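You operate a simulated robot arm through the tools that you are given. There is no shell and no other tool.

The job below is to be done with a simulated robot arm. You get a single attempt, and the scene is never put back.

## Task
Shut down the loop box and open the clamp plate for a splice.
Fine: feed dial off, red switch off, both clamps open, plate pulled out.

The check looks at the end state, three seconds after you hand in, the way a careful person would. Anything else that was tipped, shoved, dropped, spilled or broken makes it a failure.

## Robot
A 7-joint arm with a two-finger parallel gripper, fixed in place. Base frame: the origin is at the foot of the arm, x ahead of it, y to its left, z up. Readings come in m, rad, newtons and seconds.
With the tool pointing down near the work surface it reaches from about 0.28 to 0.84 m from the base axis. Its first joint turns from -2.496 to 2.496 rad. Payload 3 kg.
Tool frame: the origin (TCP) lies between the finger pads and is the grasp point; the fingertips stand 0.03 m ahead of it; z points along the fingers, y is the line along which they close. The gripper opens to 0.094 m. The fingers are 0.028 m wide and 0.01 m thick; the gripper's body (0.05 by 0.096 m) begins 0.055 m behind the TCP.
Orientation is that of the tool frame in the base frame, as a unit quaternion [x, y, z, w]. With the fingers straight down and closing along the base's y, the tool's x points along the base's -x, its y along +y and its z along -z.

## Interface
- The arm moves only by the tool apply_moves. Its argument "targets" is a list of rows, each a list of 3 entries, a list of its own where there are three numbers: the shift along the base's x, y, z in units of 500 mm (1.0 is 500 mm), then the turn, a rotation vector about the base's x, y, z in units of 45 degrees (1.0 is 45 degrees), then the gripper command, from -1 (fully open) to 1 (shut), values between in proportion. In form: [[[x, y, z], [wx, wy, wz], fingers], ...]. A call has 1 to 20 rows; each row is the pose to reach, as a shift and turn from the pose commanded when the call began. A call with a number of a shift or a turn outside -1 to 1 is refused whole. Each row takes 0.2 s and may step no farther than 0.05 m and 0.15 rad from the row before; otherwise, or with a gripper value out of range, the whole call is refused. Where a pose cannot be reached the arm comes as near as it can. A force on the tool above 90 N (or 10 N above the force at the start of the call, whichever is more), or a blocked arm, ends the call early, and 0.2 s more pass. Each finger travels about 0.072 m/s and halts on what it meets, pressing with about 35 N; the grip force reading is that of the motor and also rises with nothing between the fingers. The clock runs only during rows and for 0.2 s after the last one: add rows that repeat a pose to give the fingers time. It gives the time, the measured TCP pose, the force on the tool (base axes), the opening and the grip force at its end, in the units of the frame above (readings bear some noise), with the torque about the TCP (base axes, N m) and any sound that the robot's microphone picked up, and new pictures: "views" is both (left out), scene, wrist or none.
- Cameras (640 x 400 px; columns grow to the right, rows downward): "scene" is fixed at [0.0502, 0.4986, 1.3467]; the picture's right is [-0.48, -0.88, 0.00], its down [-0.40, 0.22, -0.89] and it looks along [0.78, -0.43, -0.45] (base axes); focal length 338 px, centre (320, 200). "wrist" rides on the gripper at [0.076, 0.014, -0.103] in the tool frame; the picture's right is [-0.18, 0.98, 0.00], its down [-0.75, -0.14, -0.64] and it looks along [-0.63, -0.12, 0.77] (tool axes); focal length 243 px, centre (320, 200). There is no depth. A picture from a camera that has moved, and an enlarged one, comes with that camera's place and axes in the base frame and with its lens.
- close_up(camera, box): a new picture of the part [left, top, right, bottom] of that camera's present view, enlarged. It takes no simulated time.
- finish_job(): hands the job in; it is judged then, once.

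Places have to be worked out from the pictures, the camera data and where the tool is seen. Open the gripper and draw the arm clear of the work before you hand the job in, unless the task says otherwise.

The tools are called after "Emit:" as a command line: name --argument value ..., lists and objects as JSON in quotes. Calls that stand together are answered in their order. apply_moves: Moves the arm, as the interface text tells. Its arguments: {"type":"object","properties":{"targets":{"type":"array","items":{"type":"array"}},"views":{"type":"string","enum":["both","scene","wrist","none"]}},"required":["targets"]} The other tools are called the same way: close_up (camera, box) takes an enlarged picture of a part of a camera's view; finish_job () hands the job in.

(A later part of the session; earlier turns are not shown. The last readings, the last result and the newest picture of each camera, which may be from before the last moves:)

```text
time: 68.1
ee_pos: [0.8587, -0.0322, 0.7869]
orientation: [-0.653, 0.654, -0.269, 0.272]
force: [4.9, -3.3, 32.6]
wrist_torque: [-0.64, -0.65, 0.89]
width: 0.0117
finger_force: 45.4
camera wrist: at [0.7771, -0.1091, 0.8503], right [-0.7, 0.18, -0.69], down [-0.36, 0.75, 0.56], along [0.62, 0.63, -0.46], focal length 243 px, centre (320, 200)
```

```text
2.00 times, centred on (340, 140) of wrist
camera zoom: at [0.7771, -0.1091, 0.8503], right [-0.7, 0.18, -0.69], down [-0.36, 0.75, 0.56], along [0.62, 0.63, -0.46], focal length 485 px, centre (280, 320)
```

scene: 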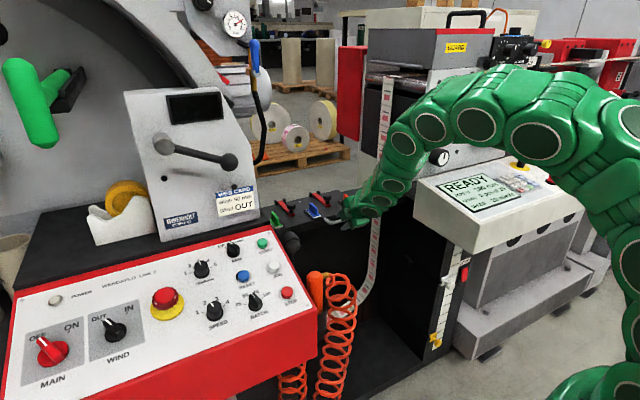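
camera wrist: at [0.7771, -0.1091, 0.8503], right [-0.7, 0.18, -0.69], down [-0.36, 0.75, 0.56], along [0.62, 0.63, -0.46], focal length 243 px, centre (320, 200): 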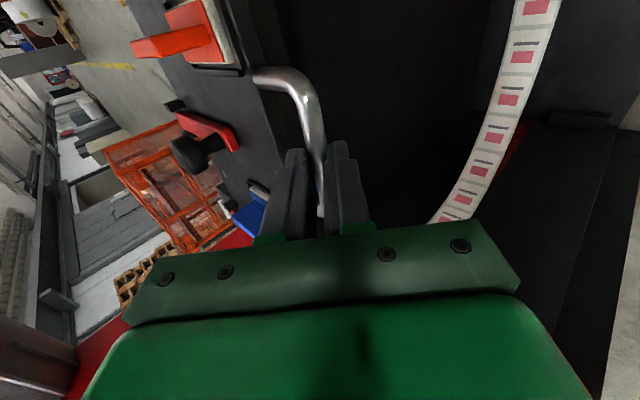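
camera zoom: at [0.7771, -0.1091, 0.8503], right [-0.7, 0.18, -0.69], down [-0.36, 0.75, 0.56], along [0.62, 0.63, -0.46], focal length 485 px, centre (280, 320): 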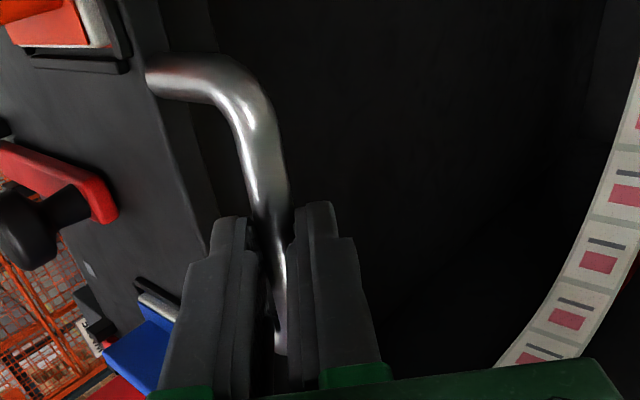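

Bar gripped (0.0117 m). I relieve the slight vertical load and start pulling slowly toward −x.

Emit:
apply_moves --targets '[[[0.002, 0, 0.004], [0, 0, 0], 1], [[-0.008, 0, 0.004], [0, 0, 0], 1], [[-0.02, 0, 0.004], [0, 0, 0], 1], [[-0.036, 0, 0.004], [0, 0, 0], 1], [[-0.052, 0, 0.004], [0, 0, 0], 1]]' --views "both"

Emit:
close_up --camera "scene" --box '[250, 160, 410, 260]'

```text
time: 69.3
ee_pos: [0.8313, -0.0342, 0.7871]
orientation: [0.654, -0.653, 0.269, -0.271]
force: [1.8, 14.5, 6.6]
wrist_torque: [-0.74, -0.15, 0.97]
width: 0.0119
finger_force: 45.0
camera wrist: at [0.7496, -0.1092, 0.8506], right [-0.7, 0.18, -0.69], down [-0.35, 0.75, 0.56], along [0.62, 0.63, -0.46], focal length 243 px, centre (320, 200)
```

scene: 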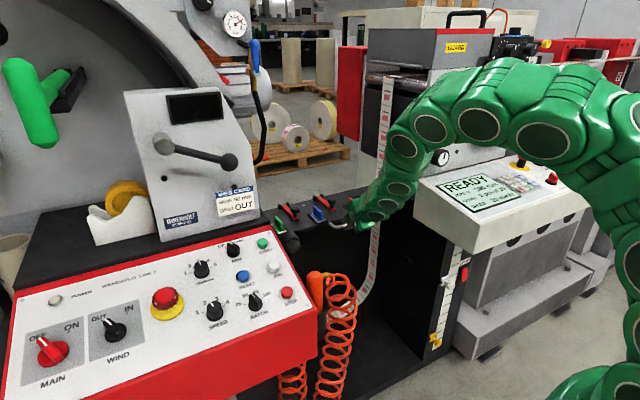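
wrist: 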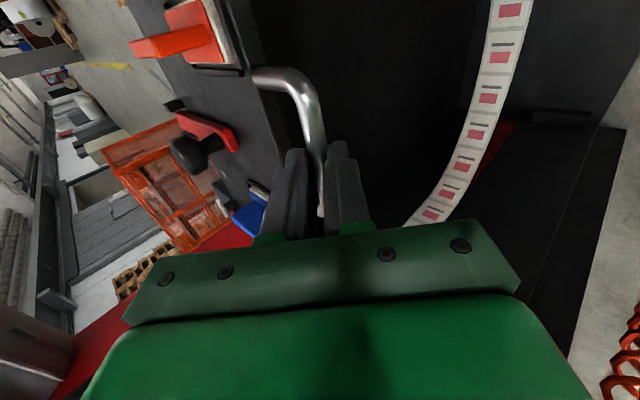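

```text
4.00 times, centred on (330, 210) of scene
camera zoom: at [0.0502, 0.4986, 1.3467], right [-0.48, -0.88, 0.0], down [-0.4, 0.22, -0.89], along [0.78, -0.43, -0.45], focal length 1354 px, centre (280, 160)
```

zoom: 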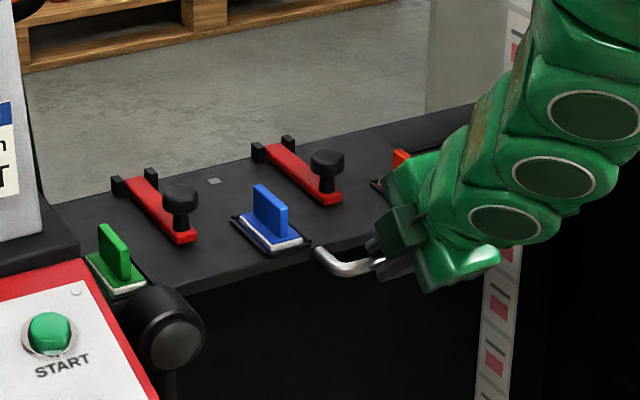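

The plate slides smoothly and the blocks ride along. I keep pulling in gentle steps, watching the left corner near the lamp.

Emit:
apply_moves --targets '[[[-0.01, 0, 0], [0, 0, 0], 1], [[-0.025, 0, 0], [0, 0, 0], 1], [[-0.04, 0, 0], [0, 0, 0], 1], [[-0.055, 0, 0], [0, 0, 0], 1], [[-0.07, 0, 0], [0, 0, 0], 1]]' --views "both"

Emit:
close_up --camera "scene" --box '[250, 160, 410, 260]'

```text
time: 70.5
ee_pos: [0.7972, -0.0327, 0.7865]
orientation: [0.655, -0.653, 0.268, -0.27]
force: [-0.3, 30.8, -10.9]
wrist_torque: [0.39, 0.23, 1.92]
width: 0.0117
finger_force: 44.8
camera wrist: at [0.7157, -0.1094, 0.8508], right [-0.7, 0.18, -0.69], down [-0.35, 0.75, 0.56], along [0.62, 0.63, -0.46], focal length 243 px, centre (320, 200)
```

scene: 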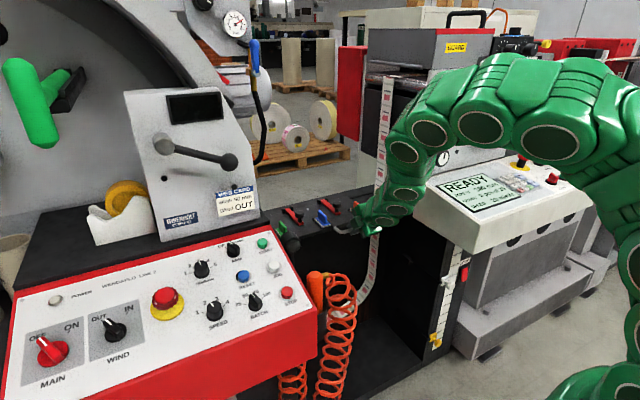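
wrist: 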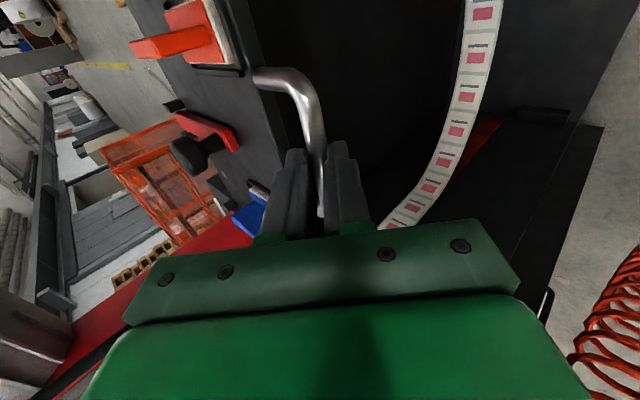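

```text
4.00 times, centred on (330, 210) of scene
camera zoom: at [0.0502, 0.4986, 1.3467], right [-0.48, -0.88, 0.0], down [-0.4, 0.22, -0.89], along [0.78, -0.43, -0.45], focal length 1354 px, centre (280, 160)
```

zoom: 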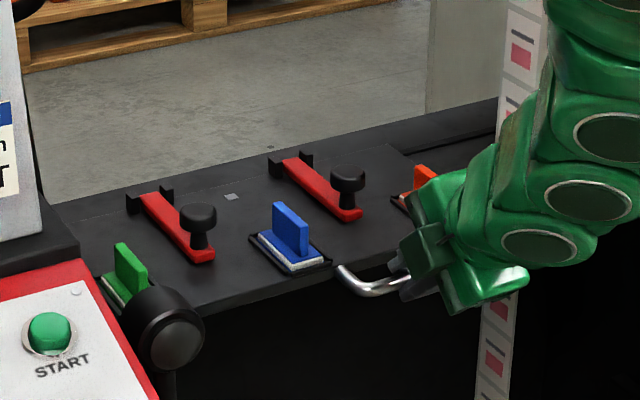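

Plate is out ~6 cm with negligible pull force. I relieve the side load (+2 mm y) and continue pulling.

Emit:
apply_moves --targets '[[[-0.005, 0.004, 0], [0, 0, 0], 1], [[-0.02, 0.005, 0], [0, 0, 0], 1], [[-0.035, 0.005, 0], [0, 0, 0], 1], [[-0.05, 0.005, 0], [0, 0, 0], 1], [[-0.06, 0.005, 0], [0, 0, 0], 1]]' --views "both"

Emit:
close_up --camera "scene" --box '[250, 160, 410, 260]'

```text
time: 71.7
ee_pos: [0.7662, -0.0339, 0.7874]
orientation: [-0.654, 0.654, -0.269, 0.269]
force: [1.9, -9.9, -20.4]
wrist_torque: [-0.53, 0.35, 1.24]
width: 0.0117
finger_force: 45.5
camera wrist: at [0.6842, -0.109, 0.851], right [-0.7, 0.19, -0.69], down [-0.35, 0.75, 0.56], along [0.62, 0.63, -0.46], focal length 243 px, centre (320, 200)
```

scene: 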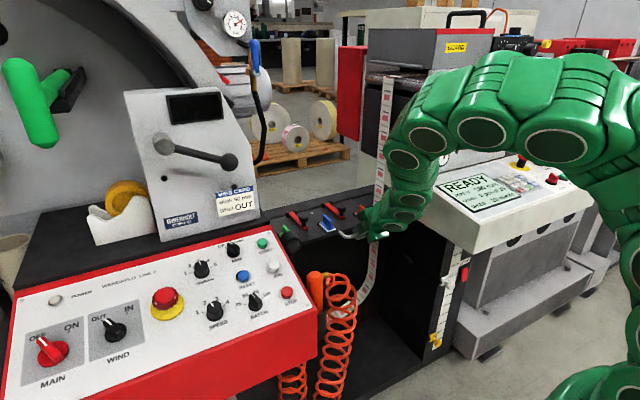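
wrist: 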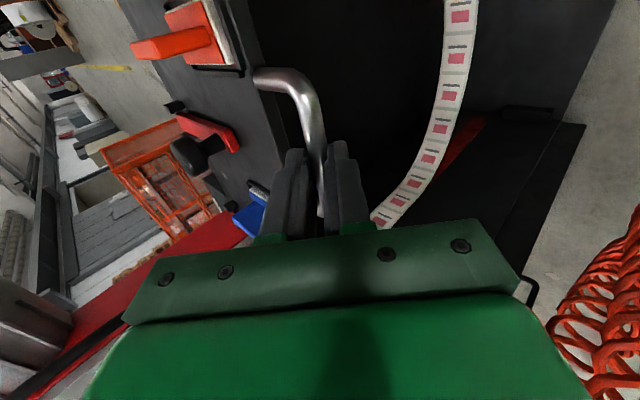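

```text
4.00 times, centred on (330, 210) of scene
camera zoom: at [0.0502, 0.4986, 1.3467], right [-0.48, -0.88, 0.0], down [-0.4, 0.22, -0.89], along [0.78, -0.43, -0.45], focal length 1354 px, centre (280, 160)
```

zoom: 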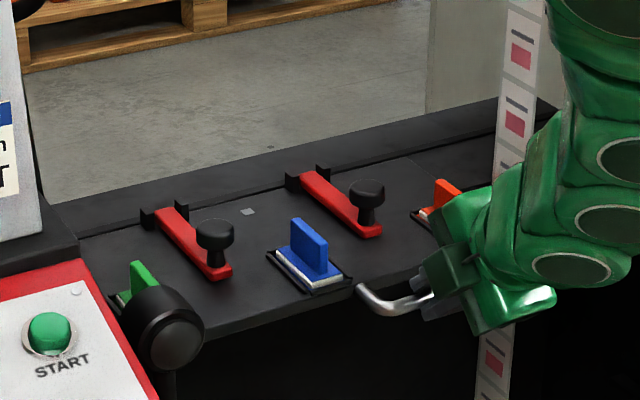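

Plate out ~9 cm, still sliding freely and the blocks are undisturbed. I continue pulling until I feel its stop.

Emit:
apply_moves --targets '[[[-0.01, 0, 0], [0, 0, 0], 1], [[-0.022, 0, 0], [0, 0, 0], 1], [[-0.034, 0, 0], [0, 0, 0], 1], [[-0.046, 0, 0], [0, 0, 0], 1], [[-0.056, 0, 0], [0, 0, 0], 1]]' --views "both"

Emit:
close_up --camera "scene" --box '[250, 160, 410, 260]'

```text
time: 72.9
ee_pos: [0.7384, -0.0325, 0.788]
orientation: [-0.654, 0.655, -0.268, 0.269]
force: [-0.1, -41.0, -11.6]
wrist_torque: [-1.58, 0.15, 0.3]
width: 0.0118
finger_force: 44.6
camera wrist: at [0.6561, -0.1088, 0.8511], right [-0.7, 0.19, -0.69], down [-0.35, 0.75, 0.56], along [0.62, 0.63, -0.46], focal length 243 px, centre (320, 200)
```

scene: 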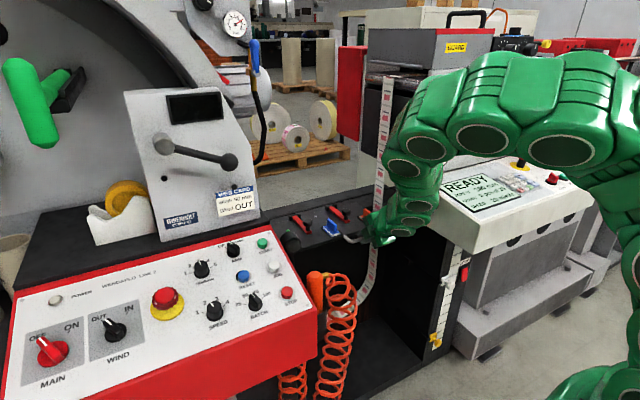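
wrist: 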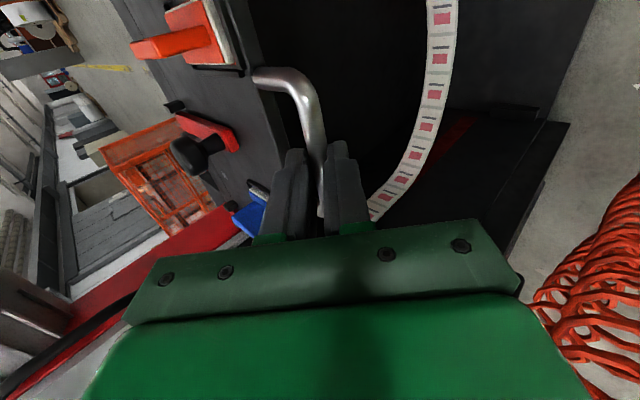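

```text
4.00 times, centred on (330, 210) of scene
camera zoom: at [0.0502, 0.4986, 1.3467], right [-0.48, -0.88, 0.0], down [-0.4, 0.22, -0.89], along [0.78, -0.43, -0.45], focal length 1354 px, centre (280, 160)
```

zoom: 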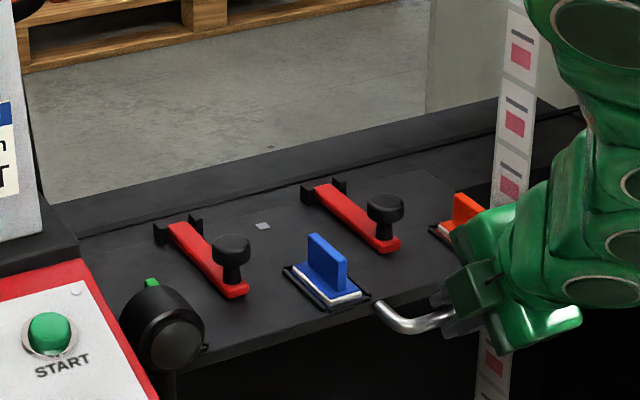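

Out 12 cm. I correct the small side load and pull on in short steps to find the stop.

Emit:
apply_moves --targets '[[[-0.006, -0.004, 0], [0, 0, 0], 1], [[-0.014, -0.004, 0], [0, 0, 0], 1], [[-0.022, -0.004, 0], [0, 0, 0], 1], [[-0.03, -0.004, 0], [0, 0, 0], 1]]' --views "both"

Emit:
close_up --camera "scene" --box '[250, 160, 410, 260]'

```text
time: 73.9
ee_pos: [0.7245, -0.0331, 0.788]
orientation: [0.654, -0.653, 0.268, -0.271]
force: [0.6, -17.7, -10.7]
wrist_torque: [-1.13, 0.16, 0.57]
width: 0.0118
finger_force: 44.6
camera wrist: at [0.6427, -0.109, 0.8508], right [-0.7, 0.18, -0.69], down [-0.35, 0.75, 0.56], along [0.62, 0.63, -0.46], focal length 243 px, centre (320, 200)
```

scene: 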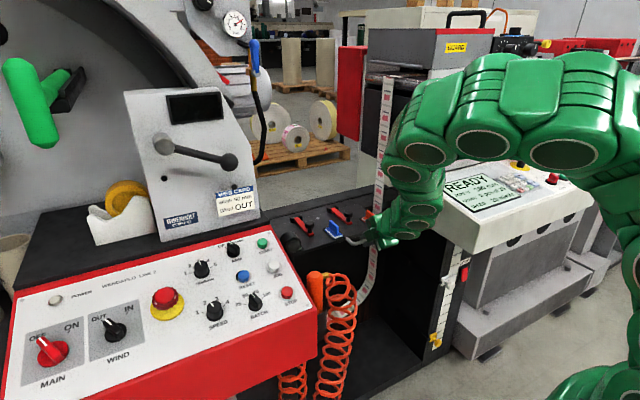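
wrist: 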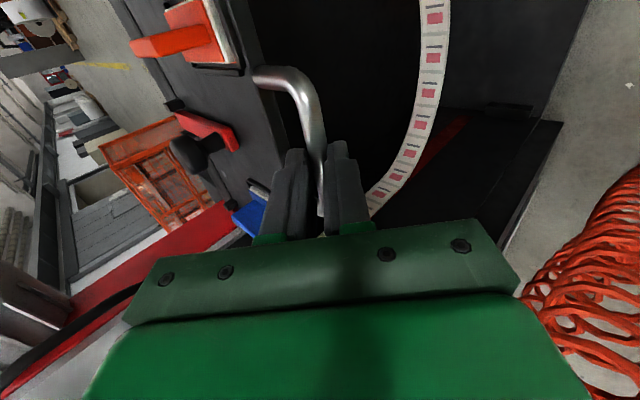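

```text
4.00 times, centred on (330, 210) of scene
camera zoom: at [0.0502, 0.4986, 1.3467], right [-0.48, -0.88, 0.0], down [-0.4, 0.22, -0.89], along [0.78, -0.43, -0.45], focal length 1354 px, centre (280, 160)
```

zoom: 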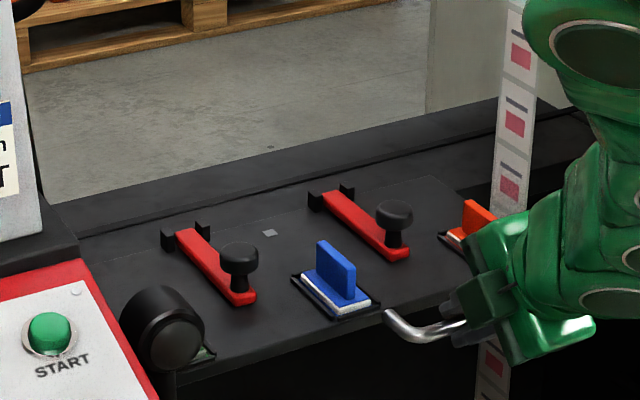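

Out 13.4 cm with no stop yet. Before going further I test whether the plate is rigidly guided: I lower and raise the grip by ~2 mm and compare vertical forces.

Emit:
apply_moves --targets '[[[0, 0, -0.002], [0, 0, 0], 1], [[0, 0, -0.004], [0, 0, 0], 1]]' --views "none"

Emit:
apply_moves --targets '[[[0, 0, 0.004], [0, 0, 0], 1], [[0, 0, 0.008], [0, 0, 0], 1]]' --views "none"

```text
time: 74.5
ee_pos: [0.7249, -0.0329, 0.7873]
orientation: [-0.653, 0.654, -0.269, 0.273]
force: [1.2, -9.5, 25.7]
wrist_torque: [-0.54, -0.44, 1.09]
width: 0.0118
finger_force: 45.2
```

```text
time: 75.1
ee_pos: [0.7237, -0.0333, 0.7872]
orientation: [0.656, -0.653, 0.267, -0.269]
force: [-1.5, 12.3, -29.4]
wrist_torque: [-0.51, 0.49, 0.7]
width: 0.0116
finger_force: 44.8
```

The plate resists both ways (+26 N / −29 N for ±2 mm without moving), so it is rigidly guided and won't tip. I return to neutral height and pull further toward its stop.

Emit:
apply_moves --targets '[[[0, 0, -0.003], [0, 0, 0], 1], [[-0.01, 0, -0.003], [0, 0, 0], 1], [[-0.02, 0, -0.003], [0, 0, 0], 1], [[-0.03, 0, -0.003], [0, 0, 0], 1], [[-0.04, 0, -0.003], [0, 0, 0], 1]]' --views "both"

Emit:
close_up --camera "scene" --box '[250, 160, 410, 260]'

```text
time: 76.3
ee_pos: [0.705, -0.0329, 0.7881]
orientation: [0.655, -0.653, 0.268, -0.269]
force: [-1.1, 31.6, -31.0]
wrist_torque: [-0.22, 0.52, 1.22]
width: 0.0115
finger_force: 45.2
camera wrist: at [0.6224, -0.1091, 0.8511], right [-0.7, 0.18, -0.69], down [-0.35, 0.75, 0.56], along [0.62, 0.63, -0.46], focal length 243 px, centre (320, 200)
```

scene: 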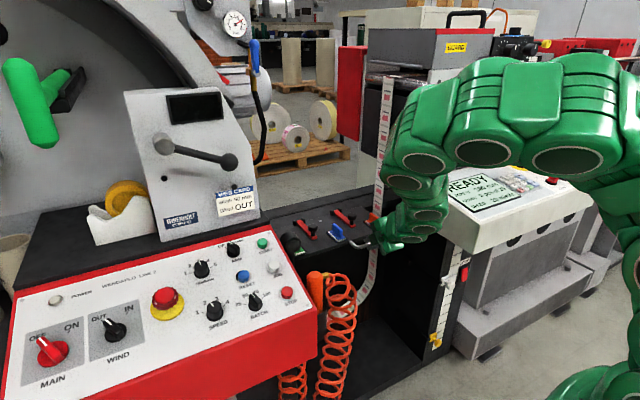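
wrist: 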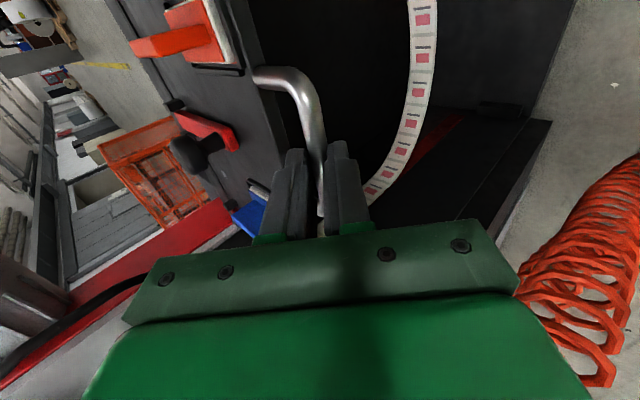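

```text
4.00 times, centred on (330, 210) of scene
camera zoom: at [0.0502, 0.4986, 1.3467], right [-0.48, -0.88, 0.0], down [-0.4, 0.22, -0.89], along [0.78, -0.43, -0.45], focal length 1354 px, centre (280, 160)
```

zoom: 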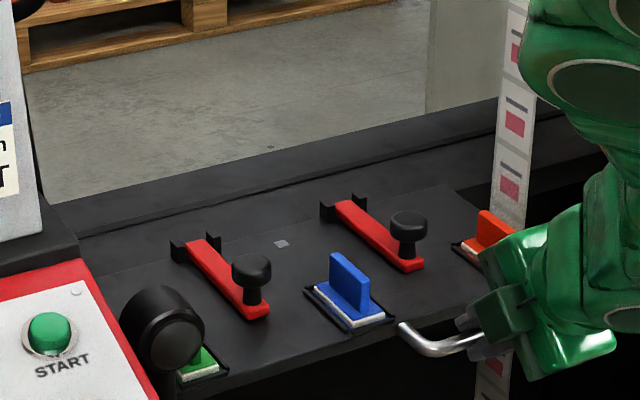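

Out 15.4 cm. I check the green block beside the lamp before pulling further.

Emit:
close_up --camera "scene" --box '[270, 215, 330, 260]'

Emit:
close_up --camera "wrist" --box '[160, 100, 320, 260]'

```text
8.89 times, centred on (300, 238) of scene
camera zoom: at [0.0502, 0.4986, 1.3467], right [-0.48, -0.88, 0.0], down [-0.4, 0.22, -0.89], along [0.78, -0.43, -0.45], focal length 3009 px, centre (498, -133)
```

zoom: 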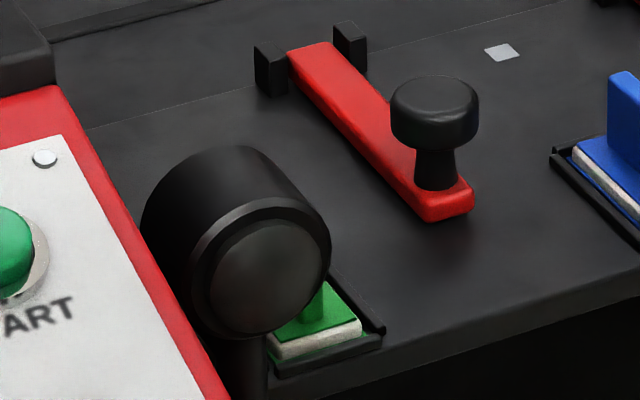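

```text
2.50 times, centred on (240, 180) of wrist
camera zoom: at [0.6224, -0.1091, 0.8511], right [-0.7, 0.18, -0.69], down [-0.35, 0.75, 0.56], along [0.62, 0.63, -0.46], focal length 606 px, centre (520, 250)
```

zoom: 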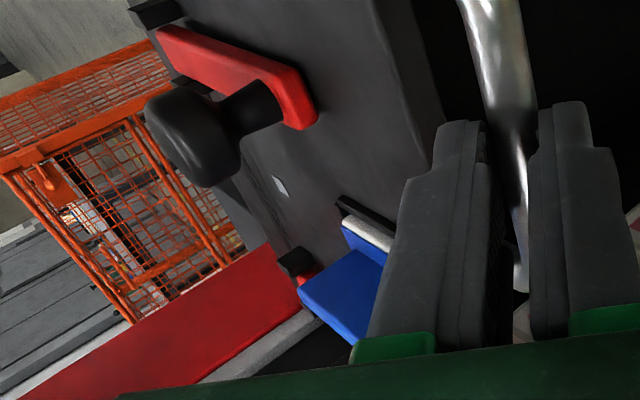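

Lamp and green block are clear of each other (fin passes ~1.5 cm inside the lamp; the pole stands ~1 cm outside the plate edge). I creep further in millimetre steps, watching for a rise in pull force, and ease the side loads.

Emit:
apply_moves --targets '[[[-0.004, 0.002, -0.003], [0, 0, 0], 1], [[-0.008, 0.003, -0.003], [0, 0, 0], 1], [[-0.012, 0.003, -0.003], [0, 0, 0], 1], [[-0.016, 0.003, -0.003], [0, 0, 0], 1]]' --views "none"

Emit:
apply_moves --targets '[[[-0.004, 0, 0], [0, 0, 0], 1], [[-0.008, 0, 0], [0, 0, 0], 1], [[-0.012, 0, 0], [0, 0, 0], 1], [[-0.014, 0, 0], [0, 0, 0], 1]]' --views "both"

Emit:
close_up --camera "scene" --box '[250, 160, 410, 260]'

```text
time: 77.3
ee_pos: [0.7, -0.0322, 0.7889]
orientation: [-0.652, 0.653, -0.271, 0.274]
force: [85.5, -7.2, 30.1]
wrist_torque: [-0.71, -2.03, 0.98]
width: 0.0121
finger_force: 44.9
```

```text
time: 78.2
ee_pos: [0.692, -0.0316, 0.7913]
orientation: [-0.651, 0.654, -0.271, 0.274]
force: [-1.6, -0.3, 27.8]
wrist_torque: [0.23, -0.68, 0.01]
width: 0.0
finger_force: 32.7
stopped in row 4: the force on the tool passed its limit at 107 N (the readings are from after the stop); the commanded pose is now the measured one
camera wrist: at [0.6084, -0.1079, 0.8541], right [-0.69, 0.19, -0.7], down [-0.35, 0.75, 0.56], along [0.63, 0.63, -0.45], focal length 243 px, centre (320, 200)
```

scene: 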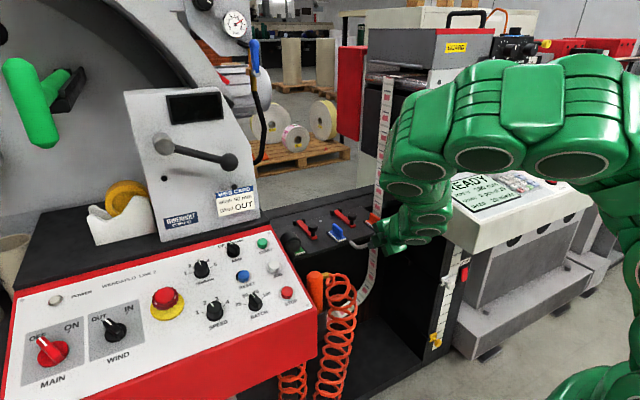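
wrist: 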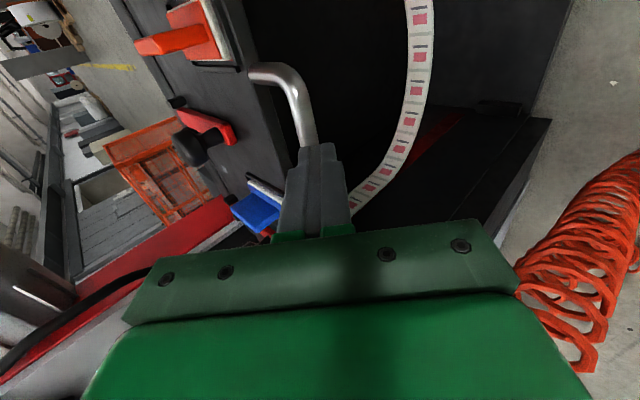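

```text
4.00 times, centred on (330, 210) of scene
camera zoom: at [0.0502, 0.4986, 1.3467], right [-0.48, -0.88, 0.0], down [-0.4, 0.22, -0.89], along [0.78, -0.43, -0.45], focal length 1354 px, centre (280, 160)
```

zoom: 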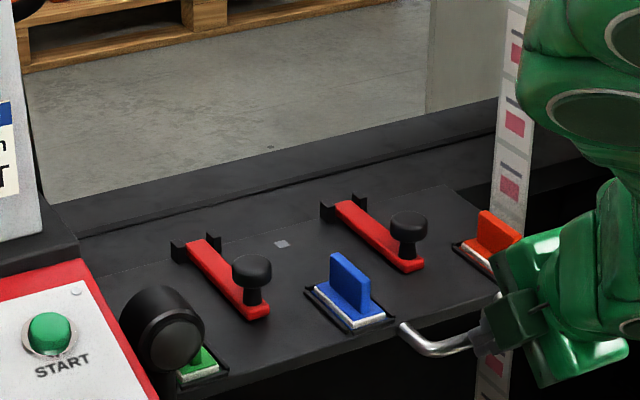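

The plate hit its end stop at ~15.5 cm travel (85 N) and the fingers then slipped off the bar; the plate stays fully out. I back the closed fingers off the handle and rise clear.

Emit:
apply_moves --targets '[[[-0.03, 0, 0.03], [0, 0, 0], 1], [[-0.07, 0, 0.08], [0, 0, 0], 1], [[-0.08, 0, 0.16], [0, 0, 0], 1], [[-0.05, 0, 0.24], [0, 0, 0], 1], [[-0.01, 0, 0.31], [0, 0, 0], 1], [[0.03, 0, 0.37], [0, 0, 0], 1]]' --views "both"

Emit:
close_up --camera "scene" --box '[250, 160, 410, 260]'

```text
time: 79.6
ee_pos: [0.7053, -0.0316, 0.9729]
orientation: [-0.651, 0.655, -0.27, 0.273]
force: [-0.1, 0.9, -0.2]
wrist_torque: [-0.02, -0.04, -0.01]
width: 0.0
finger_force: 33.0
camera wrist: at [0.6224, -0.1082, 1.036], right [-0.69, 0.19, -0.7], down [-0.35, 0.75, 0.56], along [0.63, 0.63, -0.45], focal length 243 px, centre (320, 200)
```

scene: 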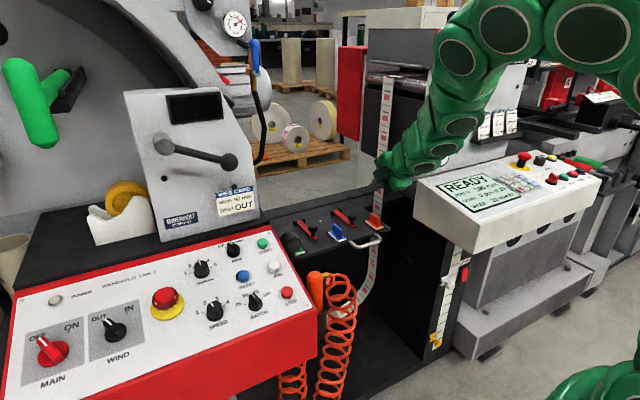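
wrist: 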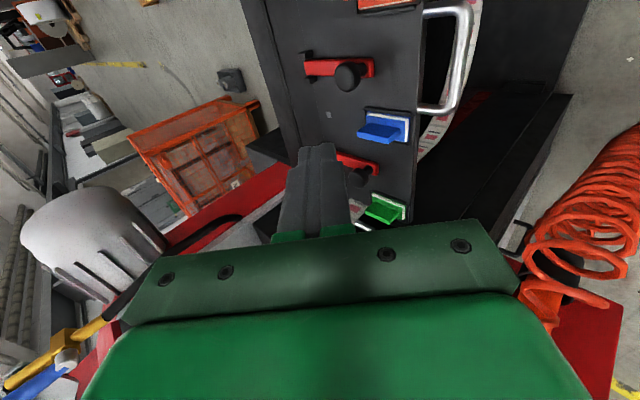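

```text
4.00 times, centred on (330, 210) of scene
camera zoom: at [0.0502, 0.4986, 1.3467], right [-0.48, -0.88, 0.0], down [-0.4, 0.22, -0.89], along [0.78, -0.43, -0.45], focal length 1354 px, centre (280, 160)
```

zoom: 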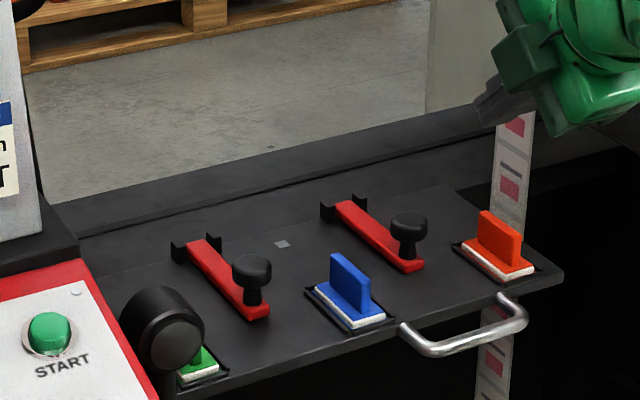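

Plate fully out and everything on it undisturbed. I roll the gripper back −90° (two calls) and reopen to ~5 cm for the clamps.

Emit:
apply_moves --targets '[[[0, 0, 0], [-0.118, 0, 0.118], 0.5], [[0, 0, 0], [-0.236, 0, 0.236], 0], [[0, 0, 0], [-0.354, 0, 0.354], -0.05], [[0, 0, 0], [-0.471, 0, 0.471], -0.05], [[0, 0, 0], [-0.589, 0, 0.589], -0.05], [[0, 0, 0], [-0.707, 0, 0.707], -0.05]]' --views "none"

Emit:
apply_moves --targets '[[[0, 0, 0], [-0.118, 0, 0.118], -0.05], [[0, 0, 0], [-0.236, 0, 0.236], -0.05], [[0, 0, 0], [-0.354, 0, 0.354], -0.05], [[0, 0, 0], [-0.471, 0, 0.471], -0.05], [[0, 0, 0], [-0.589, 0, 0.589], -0.05], [[0, 0, 0], [-0.707, 0, 0.707], -0.05]]' --views "both"

Emit:
close_up --camera "wrist" --box '[150, 0, 450, 190]'

```text
time: 81.0
ee_pos: [0.7053, -0.03, 0.9751]
orientation: [0.853, -0.355, 0.353, -0.148]
force: [-0.5, -0.7, 0.0]
wrist_torque: [-0.02, 0.0, 0.01]
width: 0.0495
finger_force: 0.0
```

```text
time: 82.4
ee_pos: [0.7075, -0.0317, 0.975]
orientation: [0.924, 0.0, 0.382, -0.002]
force: [0.4, 0.6, -0.5]
wrist_torque: [0.02, 0.0, 0.0]
width: 0.0497
finger_force: 0.1
camera wrist: at [0.6876, -0.0465, 1.1019], right [-0.13, -0.98, -0.13], down [-0.99, 0.14, -0.08], along [0.1, 0.12, -0.99], focal length 243 px, centre (320, 200)
```

scene: 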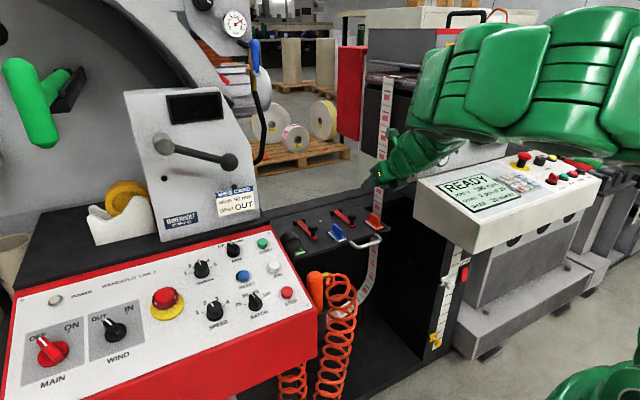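
wrist: 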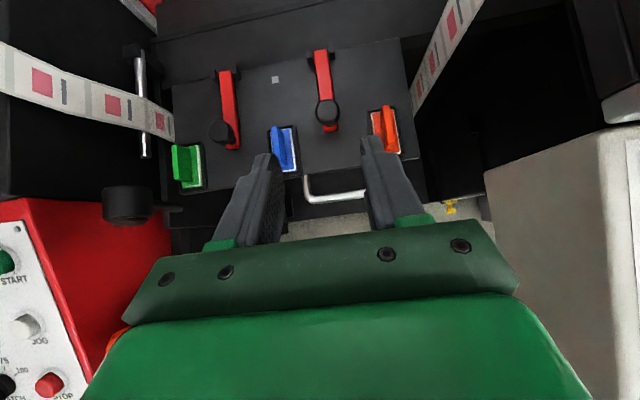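

```text
2.11 times, centred on (300, 95) of wrist
camera zoom: at [0.6876, -0.0465, 1.1019], right [-0.13, -0.98, -0.13], down [-0.99, 0.14, -0.08], along [0.1, 0.12, -0.99], focal length 511 px, centre (362, 421)
```

zoom: 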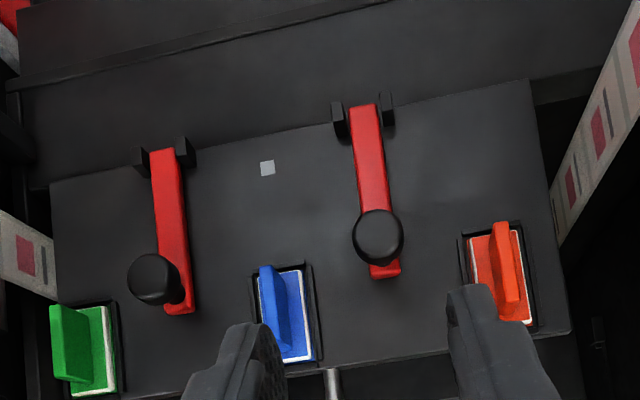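

Right knob now at about (0.816, -0.035, 0.827), hinge (0.9135, -0.035, 0.795); left knob (0.816, 0.098, 0.827). I tilt to 60° below horizontal and move to a pre-grasp above the right knob.

Emit:
apply_moves --targets '[[[0.033, -0.002, -0.037], [0, 0.083, 0], -0.05], [[0.066, -0.004, -0.075], [0, 0.167, 0], -0.05], [[0.1, -0.006, -0.112], [0, 0.25, 0], -0.05], [[0.133, -0.0066, -0.15], [0, 0.333, 0], -0.05]]' --views "both"

Emit:
close_up --camera "wrist" --box '[200, 60, 440, 240]'

```text
time: 83.4
ee_pos: [0.7739, -0.0365, 0.901]
orientation: [0.966, -0.002, 0.258, -0.002]
force: [1.7, 0.7, -0.2]
wrist_torque: [0.02, 0.0, 0.03]
width: 0.0494
finger_force: 0.0
camera wrist: at [0.7879, -0.0509, 1.0282], right [-0.16, -0.98, -0.1], down [-0.97, 0.14, 0.18], along [-0.16, 0.12, -0.98], focal length 243 px, centre (320, 200)
```

scene: 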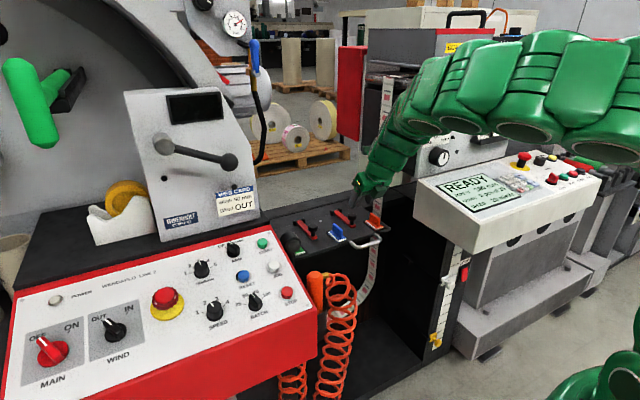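
wrist: 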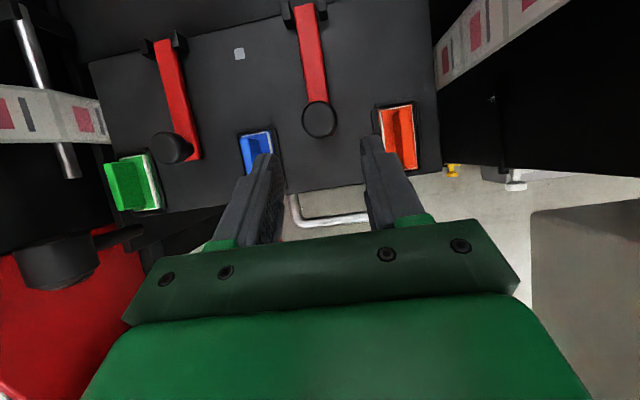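

```text
2.22 times, centred on (320, 150) of wrist
camera zoom: at [0.7879, -0.0509, 1.0282], right [-0.16, -0.98, -0.1], down [-0.97, 0.14, 0.18], along [-0.16, 0.12, -0.98], focal length 539 px, centre (320, 311)
```

zoom: 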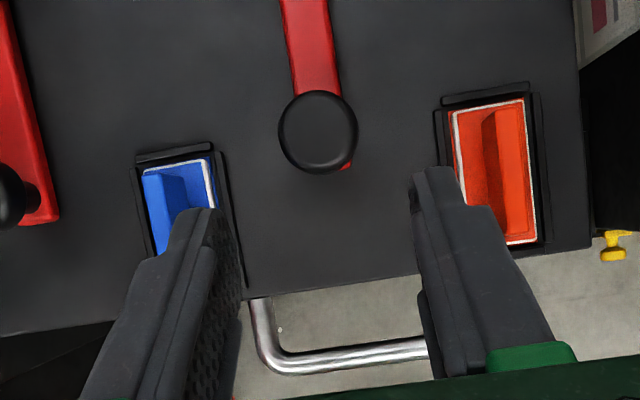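

The knob head (0.818, -0.0365) is right on the tool axis. I descend along the axis to straddle it, then close.

Emit:
apply_moves --targets '[[[0.025, 0, -0.042], [0, 0, 0], -0.05], [[0.05, 0, -0.084], [0, 0, 0], -0.05], [[0.073, 0, -0.123], [0, 0, 0], -0.05], [[0.073, 0, -0.123], [0, 0, 0], -0.05]]' --views "both"

Emit:
close_up --camera "wrist" --box '[200, 60, 440, 240]'

Emit:
close_up --camera "scene" --box '[270, 160, 430, 260]'

```text
time: 84.4
ee_pos: [0.8104, -0.0349, 0.8391]
orientation: [0.966, -0.002, 0.259, -0.001]
force: [-0.4, 0.2, 0.0]
wrist_torque: [0.03, 0.02, -0.01]
width: 0.0492
finger_force: 0.0
camera wrist: at [0.8252, -0.0492, 0.967], right [-0.16, -0.98, -0.1], down [-0.97, 0.14, 0.18], along [-0.16, 0.12, -0.98], focal length 243 px, centre (320, 200)
```

scene: 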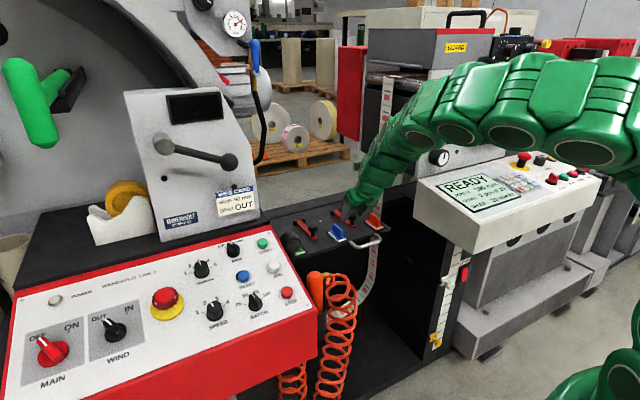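
wrist: 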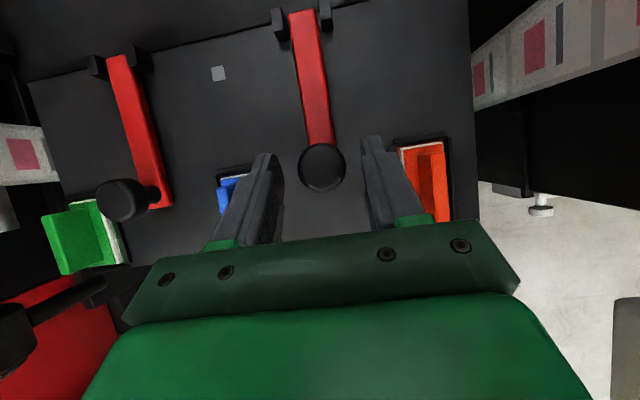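

```text
2.22 times, centred on (320, 150) of wrist
camera zoom: at [0.8252, -0.0492, 0.967], right [-0.16, -0.98, -0.1], down [-0.97, 0.14, 0.18], along [-0.16, 0.12, -0.98], focal length 539 px, centre (320, 311)
```

zoom: 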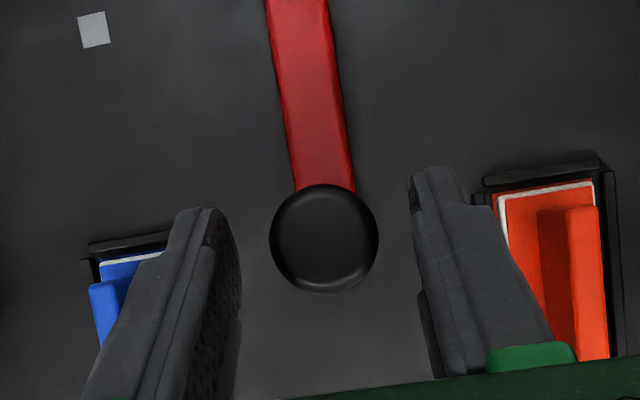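

```text
4.00 times, centred on (350, 210) of scene
camera zoom: at [0.0502, 0.4986, 1.3467], right [-0.48, -0.88, 0.0], down [-0.4, 0.22, -0.89], along [0.78, -0.43, -0.45], focal length 1354 px, centre (200, 160)
```

zoom: 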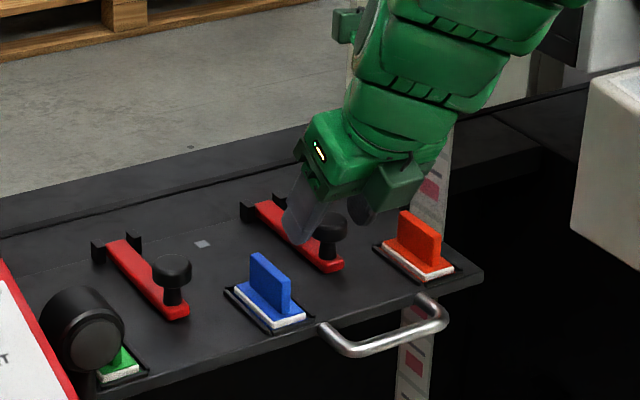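

The head is centred. Since the plate slides very freely, I want little pivot friction when swinging the lever; I first re-tilt to ~20° below horizontal around the knob (so the tool can follow the lever's rotation), fingers still open.

Emit:
apply_moves --targets '[[[-0.002, 0, -0.002], [0, -0.178, 0], -0.05], [[-0.005, 0, -0.005], [0, -0.356, 0], -0.05], [[-0.008, 0, -0.008], [0, -0.533, 0], -0.05], [[-0.01, 0, -0.011], [0, -0.711, 0], -0.05], [[-0.012, 0, -0.014], [0, -0.889, 0], -0.05]]' --views "both"

Emit:
close_up --camera "scene" --box '[270, 160, 430, 260]'

Emit:
close_up --camera "wrist" --box '[200, 60, 440, 240]'

```text
time: 85.2
ee_pos: [0.7796, -0.0281, 0.8101]
orientation: [0.92, 0.101, 0.377, 0.02]
force: [-3.0, -13.4, 24.0]
wrist_torque: [0.1, -0.05, -0.05]
width: 0.0402
finger_force: 0.1
stopped in row 4: the force on the tool passed its limit at 101 N (the readings are from after the stop); the commanded pose is now the measured one
camera wrist: at [0.7631, -0.0307, 0.9385], right [0.04, -1.0, -0.02], down [-1.0, -0.04, -0.08], along [0.08, 0.02, -1.0], focal length 243 px, centre (320, 200)
```

scene: 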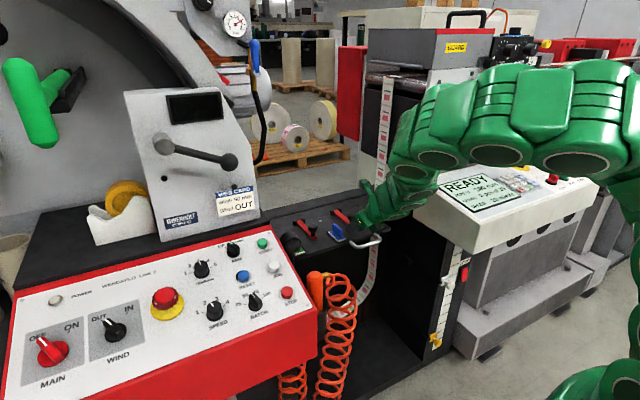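
wrist: 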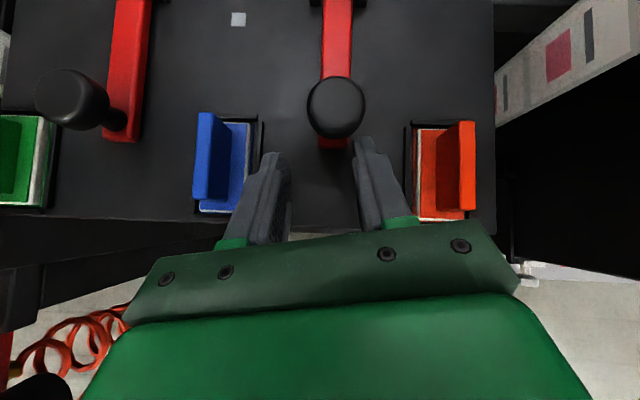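

```text
4.00 times, centred on (350, 210) of scene
camera zoom: at [0.0502, 0.4986, 1.3467], right [-0.48, -0.88, 0.0], down [-0.4, 0.22, -0.89], along [0.78, -0.43, -0.45], focal length 1354 px, centre (200, 160)
```

zoom: 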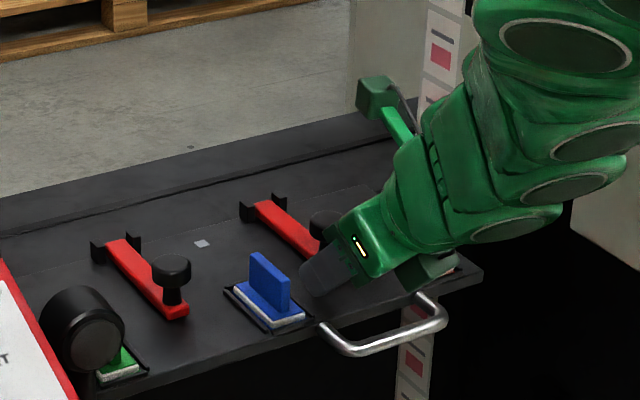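

```text
2.22 times, centred on (320, 150) of wrist
camera zoom: at [0.7631, -0.0307, 0.9385], right [0.04, -1.0, -0.02], down [-1.0, -0.04, -0.08], along [0.08, 0.02, -1.0], focal length 539 px, centre (320, 311)
```

zoom: 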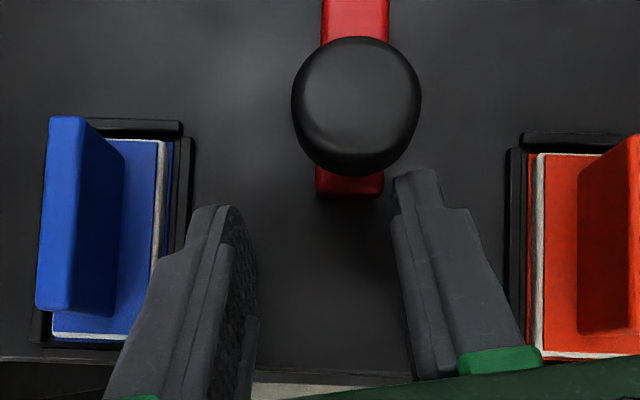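

The hand's underside touched the handle when tilting low – the plate and blocks haven't moved. I lift straight up to clear and restore the orientation.

Emit:
apply_moves --targets '[[[0, 0, 0.02], [0, 0, 0], -0.05], [[0, 0, 0.05], [0, 0, 0], -0.05], [[-0.01, 0, 0.1], [0, 0, 0], -0.05], [[-0.02, 0, 0.14], [0, 0, 0], -0.05]]' --views "both"

Emit:
close_up --camera "scene" --box '[250, 160, 410, 260]'

```text
time: 86.2
ee_pos: [0.7702, -0.0241, 0.8805]
orientation: [0.92, 0.103, 0.377, 0.018]
force: [-0.1, -0.6, -0.3]
wrist_torque: [0.01, 0.0, 0.01]
width: 0.0495
finger_force: 0.1
camera wrist: at [0.7541, -0.0264, 1.0081], right [0.05, -1.0, -0.02], down [-1.0, -0.04, -0.08], along [0.07, 0.02, -1.0], focal length 243 px, centre (320, 200)
```

scene: 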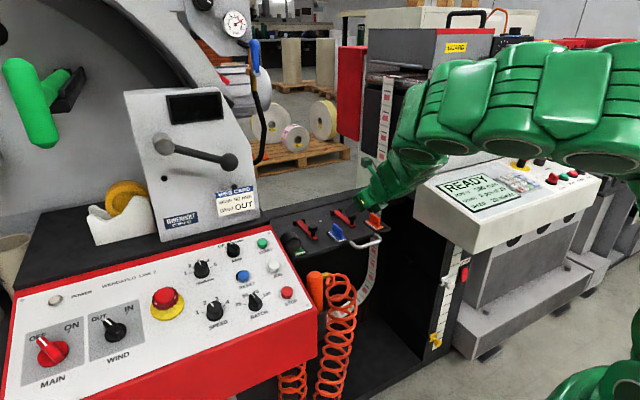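
wrist: 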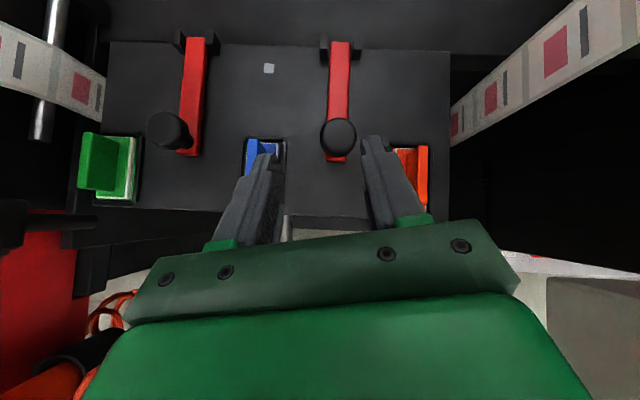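

```text
4.00 times, centred on (330, 210) of scene
camera zoom: at [0.0502, 0.4986, 1.3467], right [-0.48, -0.88, 0.0], down [-0.4, 0.22, -0.89], along [0.78, -0.43, -0.45], focal length 1354 px, centre (280, 160)
```

zoom: 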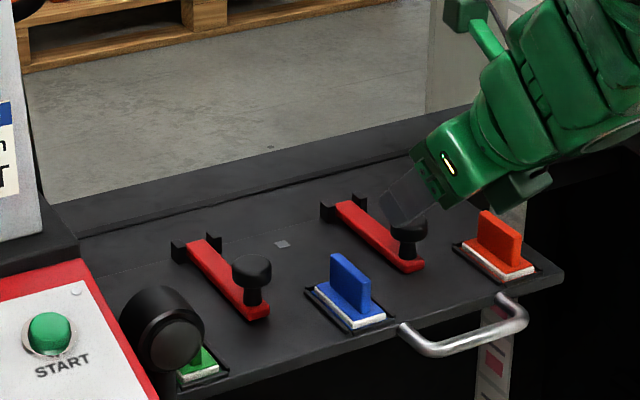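

Everything on the plate is still in place. I restore a clean 42° tilt at a pre-grasp point before the right knob.

Emit:
apply_moves --targets '[[[-0.008, -0.012, 0.0], [0.075, -0.038, -0.11], -0.05], [[-0.015, -0.025, -0.006], [0.1487, -0.076, -0.2215], -0.05], [[-0.015, -0.025, -0.007], [0.1487, -0.076, -0.2215], -0.05]]' --views "wrist"

Emit:
close_up --camera "wrist" --box '[200, 60, 440, 240]'

```text
time: 87.0
ee_pos: [0.7627, -0.0379, 0.8743]
orientation: [0.914, -0.001, 0.406, 0.002]
force: [-0.3, 0.1, 0.1]
wrist_torque: [0.01, 0.02, 0.03]
width: 0.0491
finger_force: 0.0
camera wrist: at [0.7369, -0.0517, 1.0011], right [-0.12, -0.98, -0.14], down [-0.98, 0.14, -0.13], along [0.15, 0.12, -0.98], focal length 243 px, centre (320, 200)
```

wrist: 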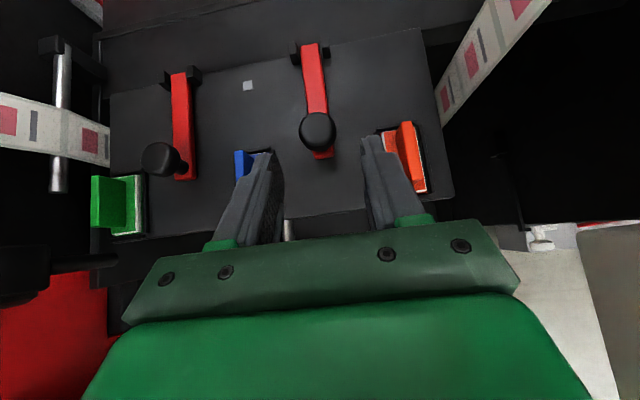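

```text
2.22 times, centred on (320, 150) of wrist
camera zoom: at [0.7369, -0.0517, 1.0011], right [-0.12, -0.98, -0.14], down [-0.98, 0.14, -0.13], along [0.15, 0.12, -0.98], focal length 539 px, centre (320, 311)
```

zoom: 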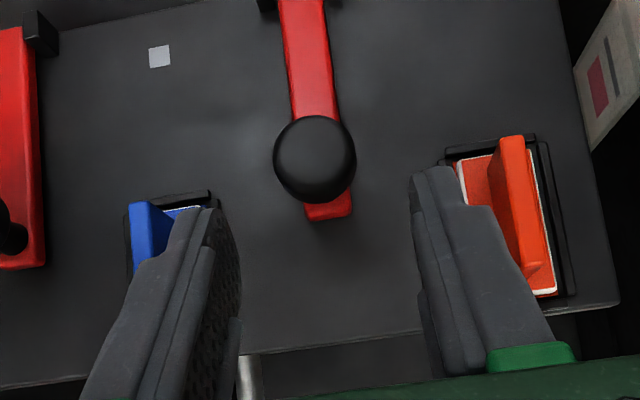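

Aligned again. I slide in along the axis to straddle the head and then try a light grip (commanding only slightly under the head's width).

Emit:
apply_moves --targets '[[[0.03, 0.002, -0.026], [0, 0, 0], -0.05], [[0.06, 0.003, -0.052], [0, 0, 0], -0.05], [[0.087, 0.003, -0.075], [0, 0, 0], -0.05], [[0.087, 0.003, -0.075], [0, 0, 0], 0.25], [[0.087, 0.003, -0.075], [0, 0, 0], 0.4], [[0.087, 0.003, -0.075], [0, 0, 0], 0.4]]' --views "wrist"

Emit:
close_up --camera "wrist" --box '[200, 60, 440, 240]'

```text
time: 88.4
ee_pos: [0.8069, -0.0364, 0.8369]
orientation: [0.914, 0.0, 0.406, 0.001]
force: [0.7, 8.9, -2.4]
wrist_torque: [0.19, 0.06, 0.1]
width: 0.0328
finger_force: 3.5
camera wrist: at [0.7821, -0.0505, 0.9632], right [-0.12, -0.98, -0.13], down [-0.98, 0.14, -0.13], along [0.15, 0.12, -0.98], focal length 243 px, centre (320, 200)
```

wrist: 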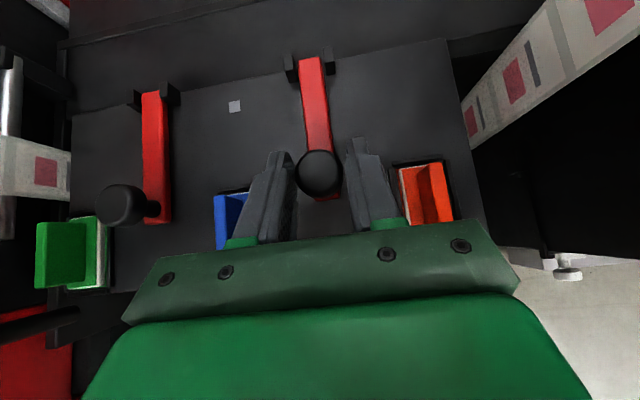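

```text
2.22 times, centred on (320, 150) of wrist
camera zoom: at [0.7821, -0.0505, 0.9632], right [-0.12, -0.98, -0.13], down [-0.98, 0.14, -0.13], along [0.15, 0.12, -0.98], focal length 539 px, centre (320, 311)
```

zoom: 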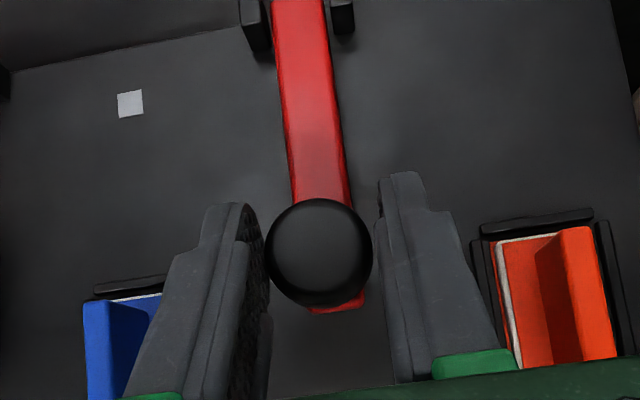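

The light grip works (only ~3.5 N), but the head sits ~4 mm toward +y, so only one finger touches. I re-centre by +4 mm in y.

Emit:
apply_moves --targets '[[[0, 0.004, 0], [0, 0, 0], 0.36], [[0, 0.008, 0], [0, 0, 0], 0.4], [[0, 0.008, 0], [0, 0, 0], 0.42]]' --views "none"

```text
time: 89.2
ee_pos: [0.8062, -0.0357, 0.8369]
orientation: [0.914, -0.002, 0.405, 0.003]
force: [9.0, -17.0, -1.8]
wrist_torque: [-0.46, -0.38, -0.22]
width: 0.029
finger_force: 45.1
```

Now both fingers touch (0.029 m), but the motor force is already high. I ease back 1.5 mm in y and open by a hair to find a light hold.

Emit:
apply_moves --targets '[[[0, -0.003, 0], [0, 0, 0], 0.39], [[0, -0.003, 0], [0, 0, 0], 0.385]]' --views "none"

```text
time: 89.8
ee_pos: [0.8059, -0.0346, 0.8363]
orientation: [0.914, -0.001, 0.406, 0.001]
force: [0.7, -3.3, 0.1]
wrist_torque: [-0.12, -0.06, -0.06]
width: 0.0308
finger_force: 2.1
```

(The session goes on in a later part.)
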